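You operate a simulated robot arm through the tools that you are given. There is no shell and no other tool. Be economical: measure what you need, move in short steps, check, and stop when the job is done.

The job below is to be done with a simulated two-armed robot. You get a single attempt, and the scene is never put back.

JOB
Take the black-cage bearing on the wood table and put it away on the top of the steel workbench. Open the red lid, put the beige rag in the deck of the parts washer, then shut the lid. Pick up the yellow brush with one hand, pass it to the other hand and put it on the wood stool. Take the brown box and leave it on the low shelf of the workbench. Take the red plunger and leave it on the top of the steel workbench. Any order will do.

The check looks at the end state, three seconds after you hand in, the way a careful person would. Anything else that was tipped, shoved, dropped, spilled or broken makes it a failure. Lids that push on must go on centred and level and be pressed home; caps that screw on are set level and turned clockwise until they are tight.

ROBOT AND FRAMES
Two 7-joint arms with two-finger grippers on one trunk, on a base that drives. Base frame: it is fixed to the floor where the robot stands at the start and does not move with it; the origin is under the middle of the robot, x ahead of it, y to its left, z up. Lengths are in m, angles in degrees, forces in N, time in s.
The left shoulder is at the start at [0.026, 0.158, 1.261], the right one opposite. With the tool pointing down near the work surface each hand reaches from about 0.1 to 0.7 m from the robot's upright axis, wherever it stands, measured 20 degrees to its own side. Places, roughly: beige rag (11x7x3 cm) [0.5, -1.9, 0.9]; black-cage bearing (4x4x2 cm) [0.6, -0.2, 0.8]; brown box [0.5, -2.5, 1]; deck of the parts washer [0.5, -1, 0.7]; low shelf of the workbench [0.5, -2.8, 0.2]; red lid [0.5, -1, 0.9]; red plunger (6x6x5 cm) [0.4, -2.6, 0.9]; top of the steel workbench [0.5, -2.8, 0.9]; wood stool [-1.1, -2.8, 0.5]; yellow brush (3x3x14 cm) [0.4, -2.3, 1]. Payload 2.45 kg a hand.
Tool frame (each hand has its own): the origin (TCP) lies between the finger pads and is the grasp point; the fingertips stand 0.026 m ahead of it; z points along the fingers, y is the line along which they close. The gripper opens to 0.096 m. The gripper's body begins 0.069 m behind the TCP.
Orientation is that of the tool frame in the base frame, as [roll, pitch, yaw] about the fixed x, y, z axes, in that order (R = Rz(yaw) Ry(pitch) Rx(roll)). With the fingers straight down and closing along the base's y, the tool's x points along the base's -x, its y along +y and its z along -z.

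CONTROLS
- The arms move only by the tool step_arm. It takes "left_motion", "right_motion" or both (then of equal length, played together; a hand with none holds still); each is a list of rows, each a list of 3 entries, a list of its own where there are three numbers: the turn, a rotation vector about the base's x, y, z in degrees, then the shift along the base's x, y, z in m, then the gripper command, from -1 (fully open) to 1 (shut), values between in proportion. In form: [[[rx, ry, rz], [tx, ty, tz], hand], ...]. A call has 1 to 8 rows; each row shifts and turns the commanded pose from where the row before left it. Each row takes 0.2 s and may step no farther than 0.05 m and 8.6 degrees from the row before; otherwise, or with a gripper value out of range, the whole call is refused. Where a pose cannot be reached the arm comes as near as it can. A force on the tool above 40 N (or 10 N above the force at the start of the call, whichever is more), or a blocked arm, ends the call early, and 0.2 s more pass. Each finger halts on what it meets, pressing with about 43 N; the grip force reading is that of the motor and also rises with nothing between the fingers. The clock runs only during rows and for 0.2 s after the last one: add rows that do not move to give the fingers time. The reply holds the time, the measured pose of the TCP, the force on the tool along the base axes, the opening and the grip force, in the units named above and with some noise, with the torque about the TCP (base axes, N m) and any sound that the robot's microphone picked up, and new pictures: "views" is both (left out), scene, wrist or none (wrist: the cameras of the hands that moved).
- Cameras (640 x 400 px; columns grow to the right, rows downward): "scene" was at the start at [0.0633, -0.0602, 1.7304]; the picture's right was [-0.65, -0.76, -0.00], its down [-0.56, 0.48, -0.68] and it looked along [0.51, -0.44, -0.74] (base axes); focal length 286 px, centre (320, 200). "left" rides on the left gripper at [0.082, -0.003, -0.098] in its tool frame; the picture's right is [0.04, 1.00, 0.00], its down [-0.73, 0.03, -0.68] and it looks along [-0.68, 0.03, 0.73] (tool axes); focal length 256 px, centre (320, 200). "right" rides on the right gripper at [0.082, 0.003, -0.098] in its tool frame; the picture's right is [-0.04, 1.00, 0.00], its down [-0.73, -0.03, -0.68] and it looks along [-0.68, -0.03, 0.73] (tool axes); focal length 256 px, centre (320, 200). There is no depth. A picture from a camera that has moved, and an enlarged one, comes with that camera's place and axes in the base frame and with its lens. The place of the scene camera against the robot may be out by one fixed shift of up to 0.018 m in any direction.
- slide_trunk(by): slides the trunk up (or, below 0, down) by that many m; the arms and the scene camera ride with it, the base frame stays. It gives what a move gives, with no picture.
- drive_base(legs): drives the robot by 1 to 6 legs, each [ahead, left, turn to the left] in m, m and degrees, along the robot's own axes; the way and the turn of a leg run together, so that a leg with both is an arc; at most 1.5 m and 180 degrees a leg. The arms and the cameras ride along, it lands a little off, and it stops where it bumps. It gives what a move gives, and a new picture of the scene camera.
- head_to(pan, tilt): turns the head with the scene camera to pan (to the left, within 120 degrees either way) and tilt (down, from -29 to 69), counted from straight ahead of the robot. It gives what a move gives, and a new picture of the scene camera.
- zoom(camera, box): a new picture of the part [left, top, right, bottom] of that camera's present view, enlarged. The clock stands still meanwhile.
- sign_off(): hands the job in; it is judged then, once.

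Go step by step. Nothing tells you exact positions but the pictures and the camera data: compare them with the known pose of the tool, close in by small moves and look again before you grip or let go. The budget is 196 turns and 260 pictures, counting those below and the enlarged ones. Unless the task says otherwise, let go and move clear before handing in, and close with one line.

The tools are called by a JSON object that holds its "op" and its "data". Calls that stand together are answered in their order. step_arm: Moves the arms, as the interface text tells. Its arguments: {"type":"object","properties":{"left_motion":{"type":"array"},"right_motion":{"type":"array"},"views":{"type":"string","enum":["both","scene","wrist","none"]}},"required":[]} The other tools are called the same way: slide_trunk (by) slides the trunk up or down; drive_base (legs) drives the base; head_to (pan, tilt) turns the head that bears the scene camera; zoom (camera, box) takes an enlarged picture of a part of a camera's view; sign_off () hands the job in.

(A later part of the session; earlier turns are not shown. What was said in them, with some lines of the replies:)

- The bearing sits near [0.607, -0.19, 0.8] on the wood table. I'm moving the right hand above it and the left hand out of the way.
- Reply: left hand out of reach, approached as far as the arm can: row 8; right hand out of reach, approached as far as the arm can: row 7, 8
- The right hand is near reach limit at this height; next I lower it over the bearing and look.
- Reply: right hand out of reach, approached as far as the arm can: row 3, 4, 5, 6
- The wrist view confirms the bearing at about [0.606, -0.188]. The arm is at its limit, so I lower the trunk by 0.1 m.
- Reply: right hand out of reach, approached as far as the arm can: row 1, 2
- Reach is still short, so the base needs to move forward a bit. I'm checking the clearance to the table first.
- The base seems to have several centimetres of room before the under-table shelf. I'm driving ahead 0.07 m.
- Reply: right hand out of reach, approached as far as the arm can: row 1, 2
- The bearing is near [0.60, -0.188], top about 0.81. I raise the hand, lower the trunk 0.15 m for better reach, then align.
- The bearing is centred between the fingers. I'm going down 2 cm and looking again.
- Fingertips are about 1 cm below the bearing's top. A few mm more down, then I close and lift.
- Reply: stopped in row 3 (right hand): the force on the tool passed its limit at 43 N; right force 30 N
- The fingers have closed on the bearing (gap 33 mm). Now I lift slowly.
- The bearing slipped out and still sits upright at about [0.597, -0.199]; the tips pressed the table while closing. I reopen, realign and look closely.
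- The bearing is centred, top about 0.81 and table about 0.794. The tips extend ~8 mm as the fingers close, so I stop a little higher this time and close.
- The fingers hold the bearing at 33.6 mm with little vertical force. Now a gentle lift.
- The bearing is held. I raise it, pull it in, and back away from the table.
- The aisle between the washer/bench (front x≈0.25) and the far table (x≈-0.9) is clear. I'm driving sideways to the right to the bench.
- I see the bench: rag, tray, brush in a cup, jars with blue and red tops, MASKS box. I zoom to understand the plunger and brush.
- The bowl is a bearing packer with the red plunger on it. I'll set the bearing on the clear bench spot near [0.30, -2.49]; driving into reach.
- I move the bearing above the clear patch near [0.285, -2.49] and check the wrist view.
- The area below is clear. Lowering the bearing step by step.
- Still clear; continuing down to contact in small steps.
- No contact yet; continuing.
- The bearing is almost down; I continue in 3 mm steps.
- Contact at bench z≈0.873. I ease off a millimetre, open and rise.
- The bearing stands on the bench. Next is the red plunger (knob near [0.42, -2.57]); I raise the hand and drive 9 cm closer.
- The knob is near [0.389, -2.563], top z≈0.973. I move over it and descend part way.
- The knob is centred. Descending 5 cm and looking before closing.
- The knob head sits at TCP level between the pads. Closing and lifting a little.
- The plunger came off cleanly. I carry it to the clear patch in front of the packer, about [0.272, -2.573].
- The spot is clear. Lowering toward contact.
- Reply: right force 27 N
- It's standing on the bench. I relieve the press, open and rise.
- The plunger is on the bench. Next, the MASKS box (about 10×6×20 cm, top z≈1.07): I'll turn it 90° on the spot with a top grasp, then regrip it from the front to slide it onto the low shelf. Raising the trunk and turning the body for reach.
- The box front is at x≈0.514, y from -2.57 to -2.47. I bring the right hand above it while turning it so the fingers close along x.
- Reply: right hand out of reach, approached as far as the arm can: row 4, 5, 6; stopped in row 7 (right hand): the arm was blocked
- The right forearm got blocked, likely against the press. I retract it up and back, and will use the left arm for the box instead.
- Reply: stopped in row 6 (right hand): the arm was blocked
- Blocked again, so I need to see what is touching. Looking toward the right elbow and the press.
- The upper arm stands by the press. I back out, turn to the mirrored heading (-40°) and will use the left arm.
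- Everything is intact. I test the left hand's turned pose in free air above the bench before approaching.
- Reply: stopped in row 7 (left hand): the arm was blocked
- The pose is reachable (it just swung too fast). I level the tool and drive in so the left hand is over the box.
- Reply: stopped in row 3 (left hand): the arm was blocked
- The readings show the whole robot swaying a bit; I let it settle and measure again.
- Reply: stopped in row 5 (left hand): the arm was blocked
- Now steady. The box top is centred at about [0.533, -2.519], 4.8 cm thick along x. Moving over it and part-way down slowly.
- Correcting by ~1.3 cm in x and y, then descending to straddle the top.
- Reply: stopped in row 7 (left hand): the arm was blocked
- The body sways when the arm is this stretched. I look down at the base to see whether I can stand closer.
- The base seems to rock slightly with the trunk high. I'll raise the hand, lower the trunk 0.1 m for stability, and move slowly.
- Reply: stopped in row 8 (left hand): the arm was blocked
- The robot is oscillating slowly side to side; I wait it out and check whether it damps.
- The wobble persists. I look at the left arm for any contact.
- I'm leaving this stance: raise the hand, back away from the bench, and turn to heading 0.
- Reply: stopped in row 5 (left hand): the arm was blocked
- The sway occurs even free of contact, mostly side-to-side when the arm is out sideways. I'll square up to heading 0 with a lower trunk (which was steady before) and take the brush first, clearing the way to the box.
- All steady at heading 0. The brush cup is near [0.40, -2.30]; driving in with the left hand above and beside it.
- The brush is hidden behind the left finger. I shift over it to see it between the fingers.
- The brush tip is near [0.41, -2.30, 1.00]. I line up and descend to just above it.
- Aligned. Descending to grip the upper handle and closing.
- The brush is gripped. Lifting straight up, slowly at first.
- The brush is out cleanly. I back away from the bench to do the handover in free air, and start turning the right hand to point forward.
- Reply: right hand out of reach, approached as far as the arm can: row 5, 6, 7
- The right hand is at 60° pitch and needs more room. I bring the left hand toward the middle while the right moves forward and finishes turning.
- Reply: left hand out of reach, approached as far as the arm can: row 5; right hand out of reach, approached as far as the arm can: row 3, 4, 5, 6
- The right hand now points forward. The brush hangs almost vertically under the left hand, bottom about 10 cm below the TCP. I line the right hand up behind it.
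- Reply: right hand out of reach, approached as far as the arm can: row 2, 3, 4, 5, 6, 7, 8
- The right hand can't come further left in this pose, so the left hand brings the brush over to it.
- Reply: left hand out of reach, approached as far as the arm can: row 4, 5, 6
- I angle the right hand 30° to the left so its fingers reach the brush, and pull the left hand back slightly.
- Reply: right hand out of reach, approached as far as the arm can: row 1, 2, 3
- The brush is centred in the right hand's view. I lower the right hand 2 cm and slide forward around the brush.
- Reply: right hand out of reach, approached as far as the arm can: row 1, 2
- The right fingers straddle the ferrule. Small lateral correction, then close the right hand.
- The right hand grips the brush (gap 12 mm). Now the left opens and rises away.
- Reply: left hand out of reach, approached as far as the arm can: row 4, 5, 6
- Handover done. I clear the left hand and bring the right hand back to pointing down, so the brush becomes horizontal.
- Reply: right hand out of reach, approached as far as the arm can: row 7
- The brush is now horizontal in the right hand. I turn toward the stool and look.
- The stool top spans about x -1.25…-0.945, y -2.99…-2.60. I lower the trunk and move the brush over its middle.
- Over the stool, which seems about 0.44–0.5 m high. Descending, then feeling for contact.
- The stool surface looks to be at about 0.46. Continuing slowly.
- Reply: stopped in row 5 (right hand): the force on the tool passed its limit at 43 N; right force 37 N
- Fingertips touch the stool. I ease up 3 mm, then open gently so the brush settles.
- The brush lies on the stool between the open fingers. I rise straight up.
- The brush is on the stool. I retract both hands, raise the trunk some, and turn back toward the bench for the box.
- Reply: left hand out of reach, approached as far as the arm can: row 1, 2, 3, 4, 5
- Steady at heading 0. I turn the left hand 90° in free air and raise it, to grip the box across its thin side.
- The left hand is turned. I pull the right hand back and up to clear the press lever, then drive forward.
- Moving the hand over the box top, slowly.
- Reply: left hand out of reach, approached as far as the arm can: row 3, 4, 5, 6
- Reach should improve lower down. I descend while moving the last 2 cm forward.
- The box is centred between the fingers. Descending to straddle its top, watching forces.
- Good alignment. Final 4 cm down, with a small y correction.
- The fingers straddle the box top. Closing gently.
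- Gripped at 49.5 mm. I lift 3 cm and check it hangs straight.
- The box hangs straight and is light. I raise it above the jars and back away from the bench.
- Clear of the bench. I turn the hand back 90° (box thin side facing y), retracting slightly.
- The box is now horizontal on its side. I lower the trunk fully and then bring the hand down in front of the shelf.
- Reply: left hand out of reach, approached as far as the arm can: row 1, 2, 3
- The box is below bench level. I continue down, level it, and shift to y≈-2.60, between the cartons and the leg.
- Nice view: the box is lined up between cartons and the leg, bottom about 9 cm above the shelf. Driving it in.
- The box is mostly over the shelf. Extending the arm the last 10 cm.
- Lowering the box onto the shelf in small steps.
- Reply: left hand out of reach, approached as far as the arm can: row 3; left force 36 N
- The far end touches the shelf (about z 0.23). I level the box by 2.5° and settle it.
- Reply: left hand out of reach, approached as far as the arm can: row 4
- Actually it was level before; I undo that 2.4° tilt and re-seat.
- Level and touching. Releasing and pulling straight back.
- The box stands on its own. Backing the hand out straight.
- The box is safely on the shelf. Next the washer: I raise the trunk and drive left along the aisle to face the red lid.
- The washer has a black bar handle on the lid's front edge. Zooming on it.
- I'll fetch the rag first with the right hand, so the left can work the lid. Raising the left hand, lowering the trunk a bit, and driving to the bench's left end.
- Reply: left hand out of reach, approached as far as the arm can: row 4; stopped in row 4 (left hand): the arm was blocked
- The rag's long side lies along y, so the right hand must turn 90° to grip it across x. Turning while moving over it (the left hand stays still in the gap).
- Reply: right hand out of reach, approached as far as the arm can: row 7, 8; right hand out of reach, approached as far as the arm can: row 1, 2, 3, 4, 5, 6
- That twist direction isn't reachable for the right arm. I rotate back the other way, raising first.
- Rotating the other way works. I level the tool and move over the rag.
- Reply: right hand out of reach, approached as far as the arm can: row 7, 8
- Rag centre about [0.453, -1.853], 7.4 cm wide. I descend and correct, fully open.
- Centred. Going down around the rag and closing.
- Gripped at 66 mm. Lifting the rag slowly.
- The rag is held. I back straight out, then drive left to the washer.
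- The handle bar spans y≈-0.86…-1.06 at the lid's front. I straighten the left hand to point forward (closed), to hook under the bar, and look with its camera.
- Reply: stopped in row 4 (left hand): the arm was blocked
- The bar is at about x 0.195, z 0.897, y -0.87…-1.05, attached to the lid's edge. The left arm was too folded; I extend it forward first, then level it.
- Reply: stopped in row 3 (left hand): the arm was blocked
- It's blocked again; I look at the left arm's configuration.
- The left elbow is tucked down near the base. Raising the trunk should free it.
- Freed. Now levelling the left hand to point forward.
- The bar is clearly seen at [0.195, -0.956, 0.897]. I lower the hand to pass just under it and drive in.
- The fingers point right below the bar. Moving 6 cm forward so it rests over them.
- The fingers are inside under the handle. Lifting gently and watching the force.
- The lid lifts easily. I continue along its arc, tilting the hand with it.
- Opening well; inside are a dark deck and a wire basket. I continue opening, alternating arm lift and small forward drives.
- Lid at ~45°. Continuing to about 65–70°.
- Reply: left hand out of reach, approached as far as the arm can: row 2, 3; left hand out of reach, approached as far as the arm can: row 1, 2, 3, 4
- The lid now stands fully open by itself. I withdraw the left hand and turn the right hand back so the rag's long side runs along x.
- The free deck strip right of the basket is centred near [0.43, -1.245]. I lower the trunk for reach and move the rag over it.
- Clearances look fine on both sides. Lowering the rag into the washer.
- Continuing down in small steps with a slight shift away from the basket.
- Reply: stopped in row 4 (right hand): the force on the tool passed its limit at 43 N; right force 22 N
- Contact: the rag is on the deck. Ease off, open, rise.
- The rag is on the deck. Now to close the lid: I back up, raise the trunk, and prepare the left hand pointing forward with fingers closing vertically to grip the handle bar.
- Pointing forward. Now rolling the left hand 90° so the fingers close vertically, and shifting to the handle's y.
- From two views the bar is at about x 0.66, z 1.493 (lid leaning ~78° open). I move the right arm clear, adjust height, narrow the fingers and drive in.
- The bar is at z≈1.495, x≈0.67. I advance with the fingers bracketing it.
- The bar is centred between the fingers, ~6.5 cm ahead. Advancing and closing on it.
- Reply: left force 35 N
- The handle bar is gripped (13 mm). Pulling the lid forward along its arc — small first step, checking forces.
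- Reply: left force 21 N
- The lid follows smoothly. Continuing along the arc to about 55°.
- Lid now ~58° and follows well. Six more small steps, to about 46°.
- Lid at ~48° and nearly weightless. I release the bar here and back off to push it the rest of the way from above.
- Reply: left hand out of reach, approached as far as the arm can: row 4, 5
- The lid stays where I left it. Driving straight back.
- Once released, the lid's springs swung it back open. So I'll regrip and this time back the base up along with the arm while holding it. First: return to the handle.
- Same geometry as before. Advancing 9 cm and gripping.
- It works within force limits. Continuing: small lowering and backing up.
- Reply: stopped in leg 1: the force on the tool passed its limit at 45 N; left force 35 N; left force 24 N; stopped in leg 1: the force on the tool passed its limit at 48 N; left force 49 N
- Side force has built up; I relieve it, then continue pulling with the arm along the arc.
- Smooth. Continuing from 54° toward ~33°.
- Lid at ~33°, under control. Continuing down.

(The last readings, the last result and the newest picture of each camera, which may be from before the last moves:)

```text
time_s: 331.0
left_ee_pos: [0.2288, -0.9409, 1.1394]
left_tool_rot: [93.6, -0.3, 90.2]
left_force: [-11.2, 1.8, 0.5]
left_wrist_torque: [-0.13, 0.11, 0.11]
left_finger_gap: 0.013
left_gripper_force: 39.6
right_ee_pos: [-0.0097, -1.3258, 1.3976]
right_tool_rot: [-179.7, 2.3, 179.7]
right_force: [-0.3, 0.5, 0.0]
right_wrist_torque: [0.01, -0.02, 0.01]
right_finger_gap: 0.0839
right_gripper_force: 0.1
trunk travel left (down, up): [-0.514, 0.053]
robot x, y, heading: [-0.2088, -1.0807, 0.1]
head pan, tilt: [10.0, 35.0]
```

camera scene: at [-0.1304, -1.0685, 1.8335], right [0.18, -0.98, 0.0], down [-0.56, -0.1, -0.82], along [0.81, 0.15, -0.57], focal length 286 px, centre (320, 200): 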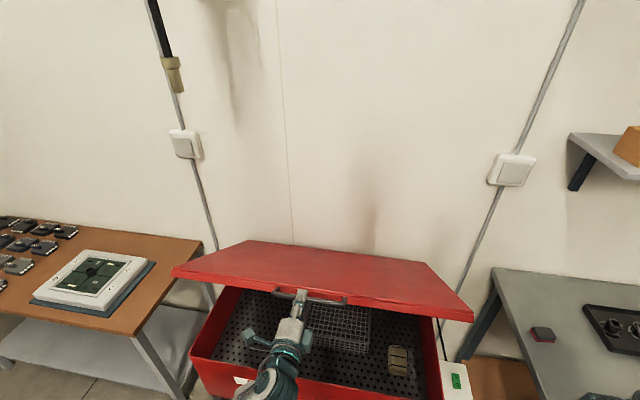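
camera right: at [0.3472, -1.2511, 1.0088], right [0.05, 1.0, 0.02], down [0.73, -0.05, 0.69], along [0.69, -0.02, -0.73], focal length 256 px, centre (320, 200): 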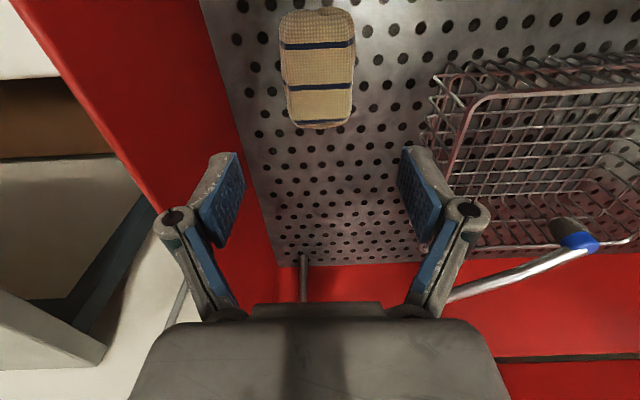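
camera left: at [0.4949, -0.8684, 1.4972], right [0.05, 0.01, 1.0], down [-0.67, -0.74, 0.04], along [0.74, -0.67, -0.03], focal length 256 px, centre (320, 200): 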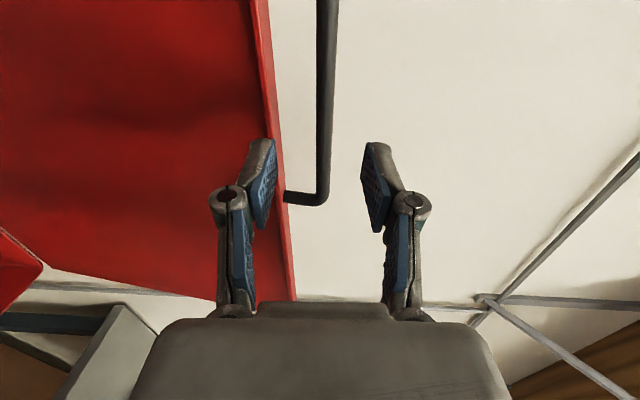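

{"op": "step_arm", "data": {"left_motion": [[[0, 0, 0], [-0.0095, 0, -0.025], 1], [[0, 0, 0], [-0.009, 0, -0.025], 1], [[0, 0, 0], [-0.0075, 0, -0.025], 1], [[0, 0, 0], [-0.0065, 0, -0.026], 1], [[0, 0, 0], [0, 0, 0], 1]], "views": "none"}}

```text
time_s: 332.2
left_ee_pos: [0.1951, -0.9416, 1.0385]
left_tool_rot: [93.6, -0.3, 90.2]
left_force: [-11.3, -2.4, -0.7]
left_wrist_torque: [-0.26, 0.13, 0.3]
left_finger_gap: 0.0128
left_gripper_force: 39.6
right_ee_pos: [-0.0112, -1.3272, 1.3967]
right_tool_rot: [-179.8, 2.3, 179.7]
right_force: [0.5, -0.1, 0.7]
right_wrist_torque: [0.01, -0.02, -0.03]
right_finger_gap: 0.084
right_gripper_force: 0.1
trunk travel left (down, up): [-0.514, 0.053]
robot x, y, heading: [-0.2072, -1.0794, 0.5]
head pan, tilt: [10.0, 35.0]
```

{"op": "step_arm", "data": {"left_motion": [[[0, 0, 0], [-0.005, 0, -0.026], 1], [[0, 0, 0], [-0.004, 0, -0.026], 1], [[0, 0, 0], [-0.002, 0, -0.025], 1], [[0, 0, 0], [-0.001, 0, -0.022], 1], [[0, 0, 0], [0, 0, -0.018], 1], [[0, 0, 0], [0, 0, -0.01], 1], [[0, 0, 0], [0, 0, 0], 1]], "views": "both"}}

```text
time_s: 333.8
left_ee_pos: [0.1833, -0.9411, 0.9122]
left_tool_rot: [93.7, -0.4, 90.1]
left_force: [-18.9, -6.5, -4.1]
left_wrist_torque: [-0.4, 0.13, -0.26]
left_finger_gap: 0.0129
left_gripper_force: 39.3
right_ee_pos: [-0.011, -1.3281, 1.3965]
right_tool_rot: [-179.8, 2.3, 179.7]
right_force: [-0.4, -1.2, 0.3]
right_wrist_torque: [-0.01, -0.01, -0.01]
right_finger_gap: 0.0844
right_gripper_force: 0.1
trunk travel left (down, up): [-0.514, 0.053]
robot x, y, heading: [-0.2097, -1.0759, 0.0]
head pan, tilt: [10.0, 35.0]
camera scene: at [-0.1313, -1.0722, 1.8334], right [0.18, -0.98, 0.0], down [-0.56, -0.1, -0.82], along [0.81, 0.15, -0.57], focal length 286 px, centre (320, 200)
camera left: at [0.0854, -0.8597, 0.9147], right [0.06, 0.03, 1.0], down [-0.68, -0.73, 0.07], along [0.73, -0.68, -0.02], focal length 256 px, centre (320, 200)
```

scene: 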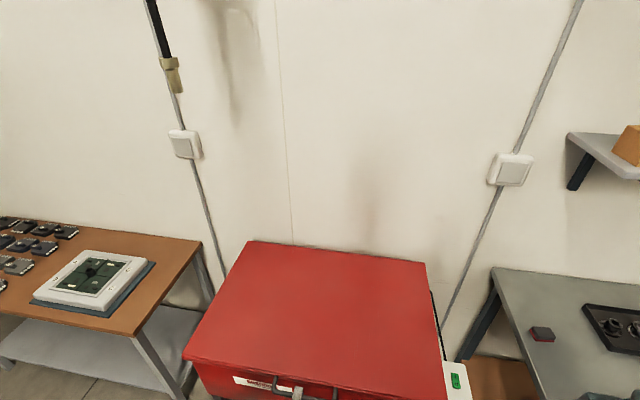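
left: 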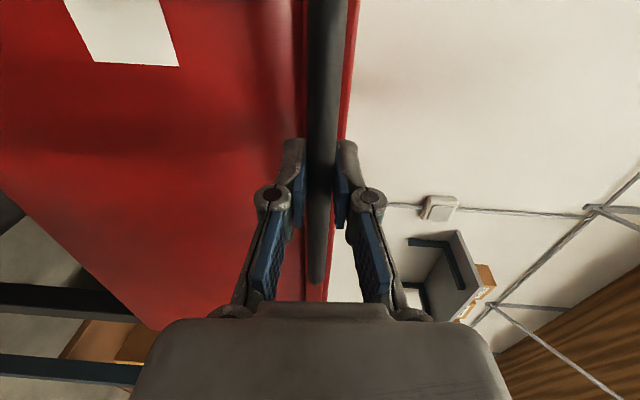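

Almost shut. Pressing the last centimetre gently until it seats.

{"op": "step_arm", "data": {"left_motion": [[[0, 0, 0], [-0.003, 0, -0.005], 1], [[0, 0, 0], [0, 0, -0.005], 1], [[0, 0, 0], [0, 0, -0.004], 1], [[0, 0, 0], [0, 0, -0.004], 1], [[0, 0, 0], [0, 0, -0.004], 1], [[0, 0, 0], [0, 0, 0], 1]], "views": "wrist"}}

```text
time_s: 335.2
left_ee_pos: [0.1829, -0.9402, 0.8955]
left_tool_rot: [92.9, -0.4, 90.4]
left_force: [5.3, -6.4, 37.7]
left_wrist_torque: [-0.29, -0.34, -0.54]
left_finger_gap: 0.0129
left_gripper_force: 39.6
right_ee_pos: [-0.0106, -1.3281, 1.3967]
right_tool_rot: [-179.8, 2.2, 179.7]
right_force: [-0.5, 0.2, 0.3]
right_wrist_torque: [-0.01, 0.01, 0.04]
right_finger_gap: 0.0838
right_gripper_force: 0.1
trunk travel left (down, up): [-0.514, 0.053]
robot x, y, heading: [-0.2062, -1.0773, 0.5]
head pan, tilt: [10.0, 35.0]
camera left: at [0.0853, -0.8601, 0.8988], right [0.05, 0.03, 1.0], down [-0.67, -0.74, 0.06], along [0.74, -0.67, -0.01], focal length 256 px, centre (320, 200)
```

left: 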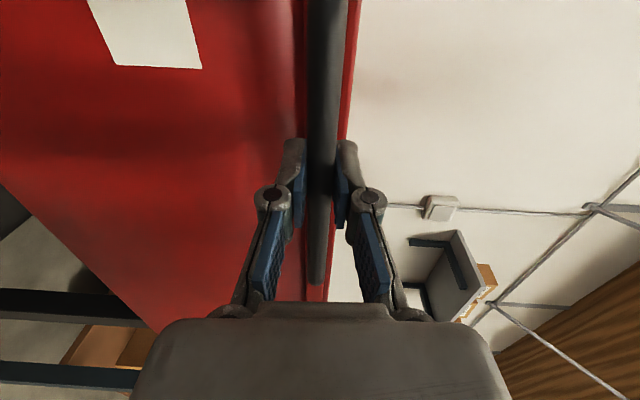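

The lid is seated at its original height. Releasing the bar and driving back.

{"op": "step_arm", "data": {"left_motion": [[[0, 0, 0], [0, 0, 0.002], 1], [[0, 0, 0], [0, 0, 0], 0.5], [[0, 0, 0], [0, 0, 0], 0], [[0, 0, 0], [0, 0, 0], -0.2], [[0, 0, 0], [0, 0, 0], -0.2]], "views": "none"}}

{"op": "drive_base", "data": {"legs": [[-0.35, 0, 0]]}}

```text
time_s: 336.4
left_ee_pos: [0.1838, -0.9406, 0.8909]
left_tool_rot: [93.7, -0.4, 90.2]
left_force: [-1.0, -0.4, -0.7]
left_wrist_torque: [-0.01, -0.01, -0.03]
left_finger_gap: 0.0576
left_gripper_force: 0.1
right_ee_pos: [-0.0069, -1.3288, 1.3961]
right_tool_rot: [-179.8, 2.2, 179.6]
right_force: [-0.6, 0.0, -0.3]
right_wrist_torque: [-0.01, -0.01, -0.02]
right_finger_gap: 0.0841
right_gripper_force: 0.0
trunk travel left (down, up): [-0.514, 0.053]
robot x, y, heading: [-0.2067, -1.0781, 0.3]
head pan, tilt: [10.0, 35.0]
```

```text
time_s: 338.6
left_ee_pos: [-0.1594, -0.941, 0.8912]
left_tool_rot: [93.7, -0.3, 90.2]
left_force: [0.2, -0.8, 0.1]
left_wrist_torque: [0.01, 0.02, 0.0]
left_finger_gap: 0.0576
left_gripper_force: 0.1
right_ee_pos: [-0.3509, -1.3274, 1.3957]
right_tool_rot: [-179.6, 2.1, 179.7]
right_force: [0.4, 0.2, 0.3]
right_wrist_torque: [0.0, 0.01, -0.01]
right_finger_gap: 0.084
right_gripper_force: 0.0
trunk travel left (down, up): [-0.514, 0.053]
robot x, y, heading: [-0.5499, -1.0802, 0.3]
head pan, tilt: [10.0, 35.0]
camera scene: at [-0.4685, -1.071, 1.8331], right [0.18, -0.98, 0.0], down [-0.57, -0.1, -0.82], along [0.8, 0.15, -0.58], focal length 286 px, centre (320, 200)
```

scene: 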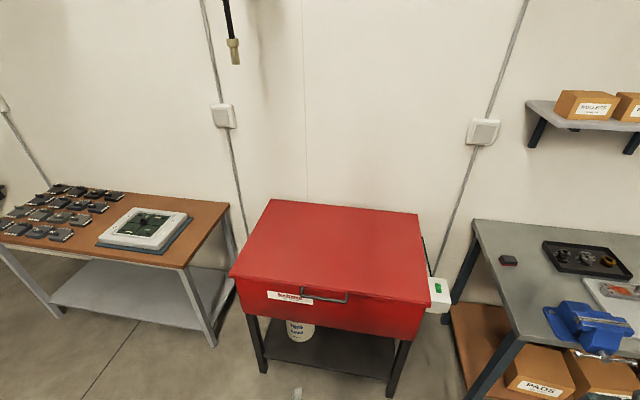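

The lid is shut and stays. A last look at the bench and the stool.

{"op": "head_to", "data": {"pan": -62, "tilt": 28}}

{"op": "zoom", "data": {"camera": "scene", "box": [130, 90, 330, 215]}}

{"op": "head_to", "data": {"pan": -100, "tilt": 35}}

```text
time_s: 340.1
left_ee_pos: [-0.1617, -0.9405, 0.8913]
left_tool_rot: [93.6, -0.3, 90.2]
left_force: [0.5, -0.1, -0.3]
left_wrist_torque: [0.01, 0.01, 0.02]
left_finger_gap: 0.0581
left_gripper_force: 0.1
right_ee_pos: [-0.3531, -1.328, 1.3974]
right_tool_rot: [-179.6, 2.2, 179.6]
right_force: [0.1, -0.4, 0.1]
right_wrist_torque: [0.0, 0.02, -0.02]
right_finger_gap: 0.0841
right_gripper_force: 0.1
trunk travel left (down, up): [-0.514, 0.053]
robot x, y, heading: [-0.5544, -1.0825, 0.1]
head pan, tilt: [-62.0, 28.0]
camera scene: at [-0.5156, -1.1677, 1.8442], right [-0.88, -0.48, 0.0], down [-0.22, 0.41, -0.88], along [0.42, -0.78, -0.47], focal length 286 px, centre (320, 200)
```

scene: 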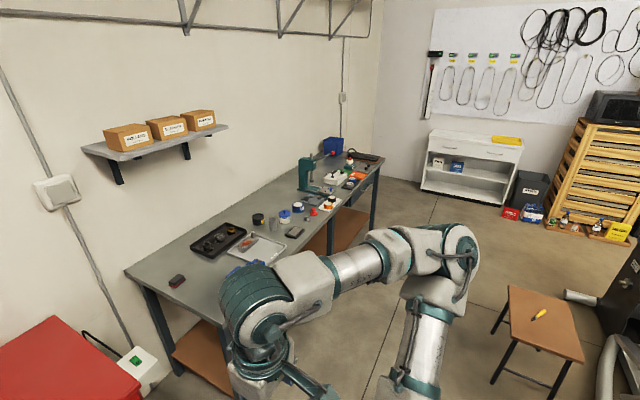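

```text
3.20 times, centred on (230, 152) of scene
camera zoom: at [-0.5156, -1.1677, 1.8442], right [-0.88, -0.48, 0.0], down [-0.22, 0.41, -0.88], along [0.42, -0.78, -0.47], focal length 916 px, centre (608, 352)
```

zoom: 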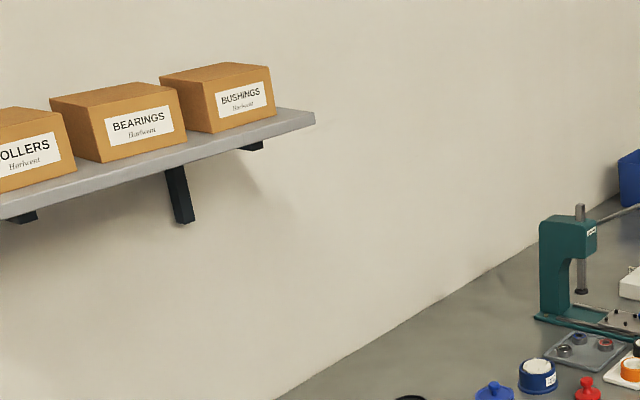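

```text
time_s: 341.1
left_ee_pos: [-0.1615, -0.9414, 0.892]
left_tool_rot: [93.6, -0.3, 90.2]
left_force: [-0.5, -0.4, -0.4]
left_wrist_torque: [0.01, 0.0, 0.0]
left_finger_gap: 0.0575
left_gripper_force: 0.0
right_ee_pos: [-0.3536, -1.3271, 1.3961]
right_tool_rot: [-179.7, 2.3, 179.8]
right_force: [-0.6, 0.8, -0.6]
right_wrist_torque: [-0.02, 0.03, 0.01]
right_finger_gap: 0.0839
right_gripper_force: 0.0
trunk travel left (down, up): [-0.514, 0.053]
robot x, y, heading: [-0.5536, -1.083, 0.3]
head pan, tilt: [-100.0, 35.0]
camera scene: at [-0.5733, -1.1741, 1.8333], right [-0.99, 0.17, 0.0], down [0.09, 0.57, -0.82], along [-0.14, -0.81, -0.57], focal length 286 px, centre (320, 200)
```

scene: 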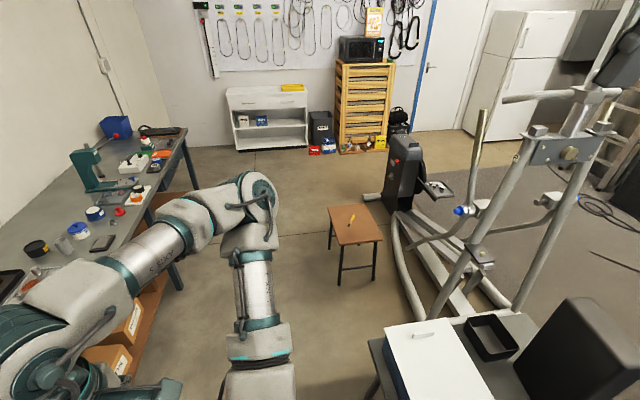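

Everything I can see is in place: the brush is on the stool, the bench items are undisturbed, the lid is shut, and both hands are empty and clear. Handing in.

{"op": "sign_off", "data": {}}

```text
The job is handed in.
```

The job is handed in: the bearing and the red plunger are on the bench top, the brown box is on the low shelf, the brush was passed from hand to hand and put on the stool, and the rag is on the washer deck with the red lid shut.
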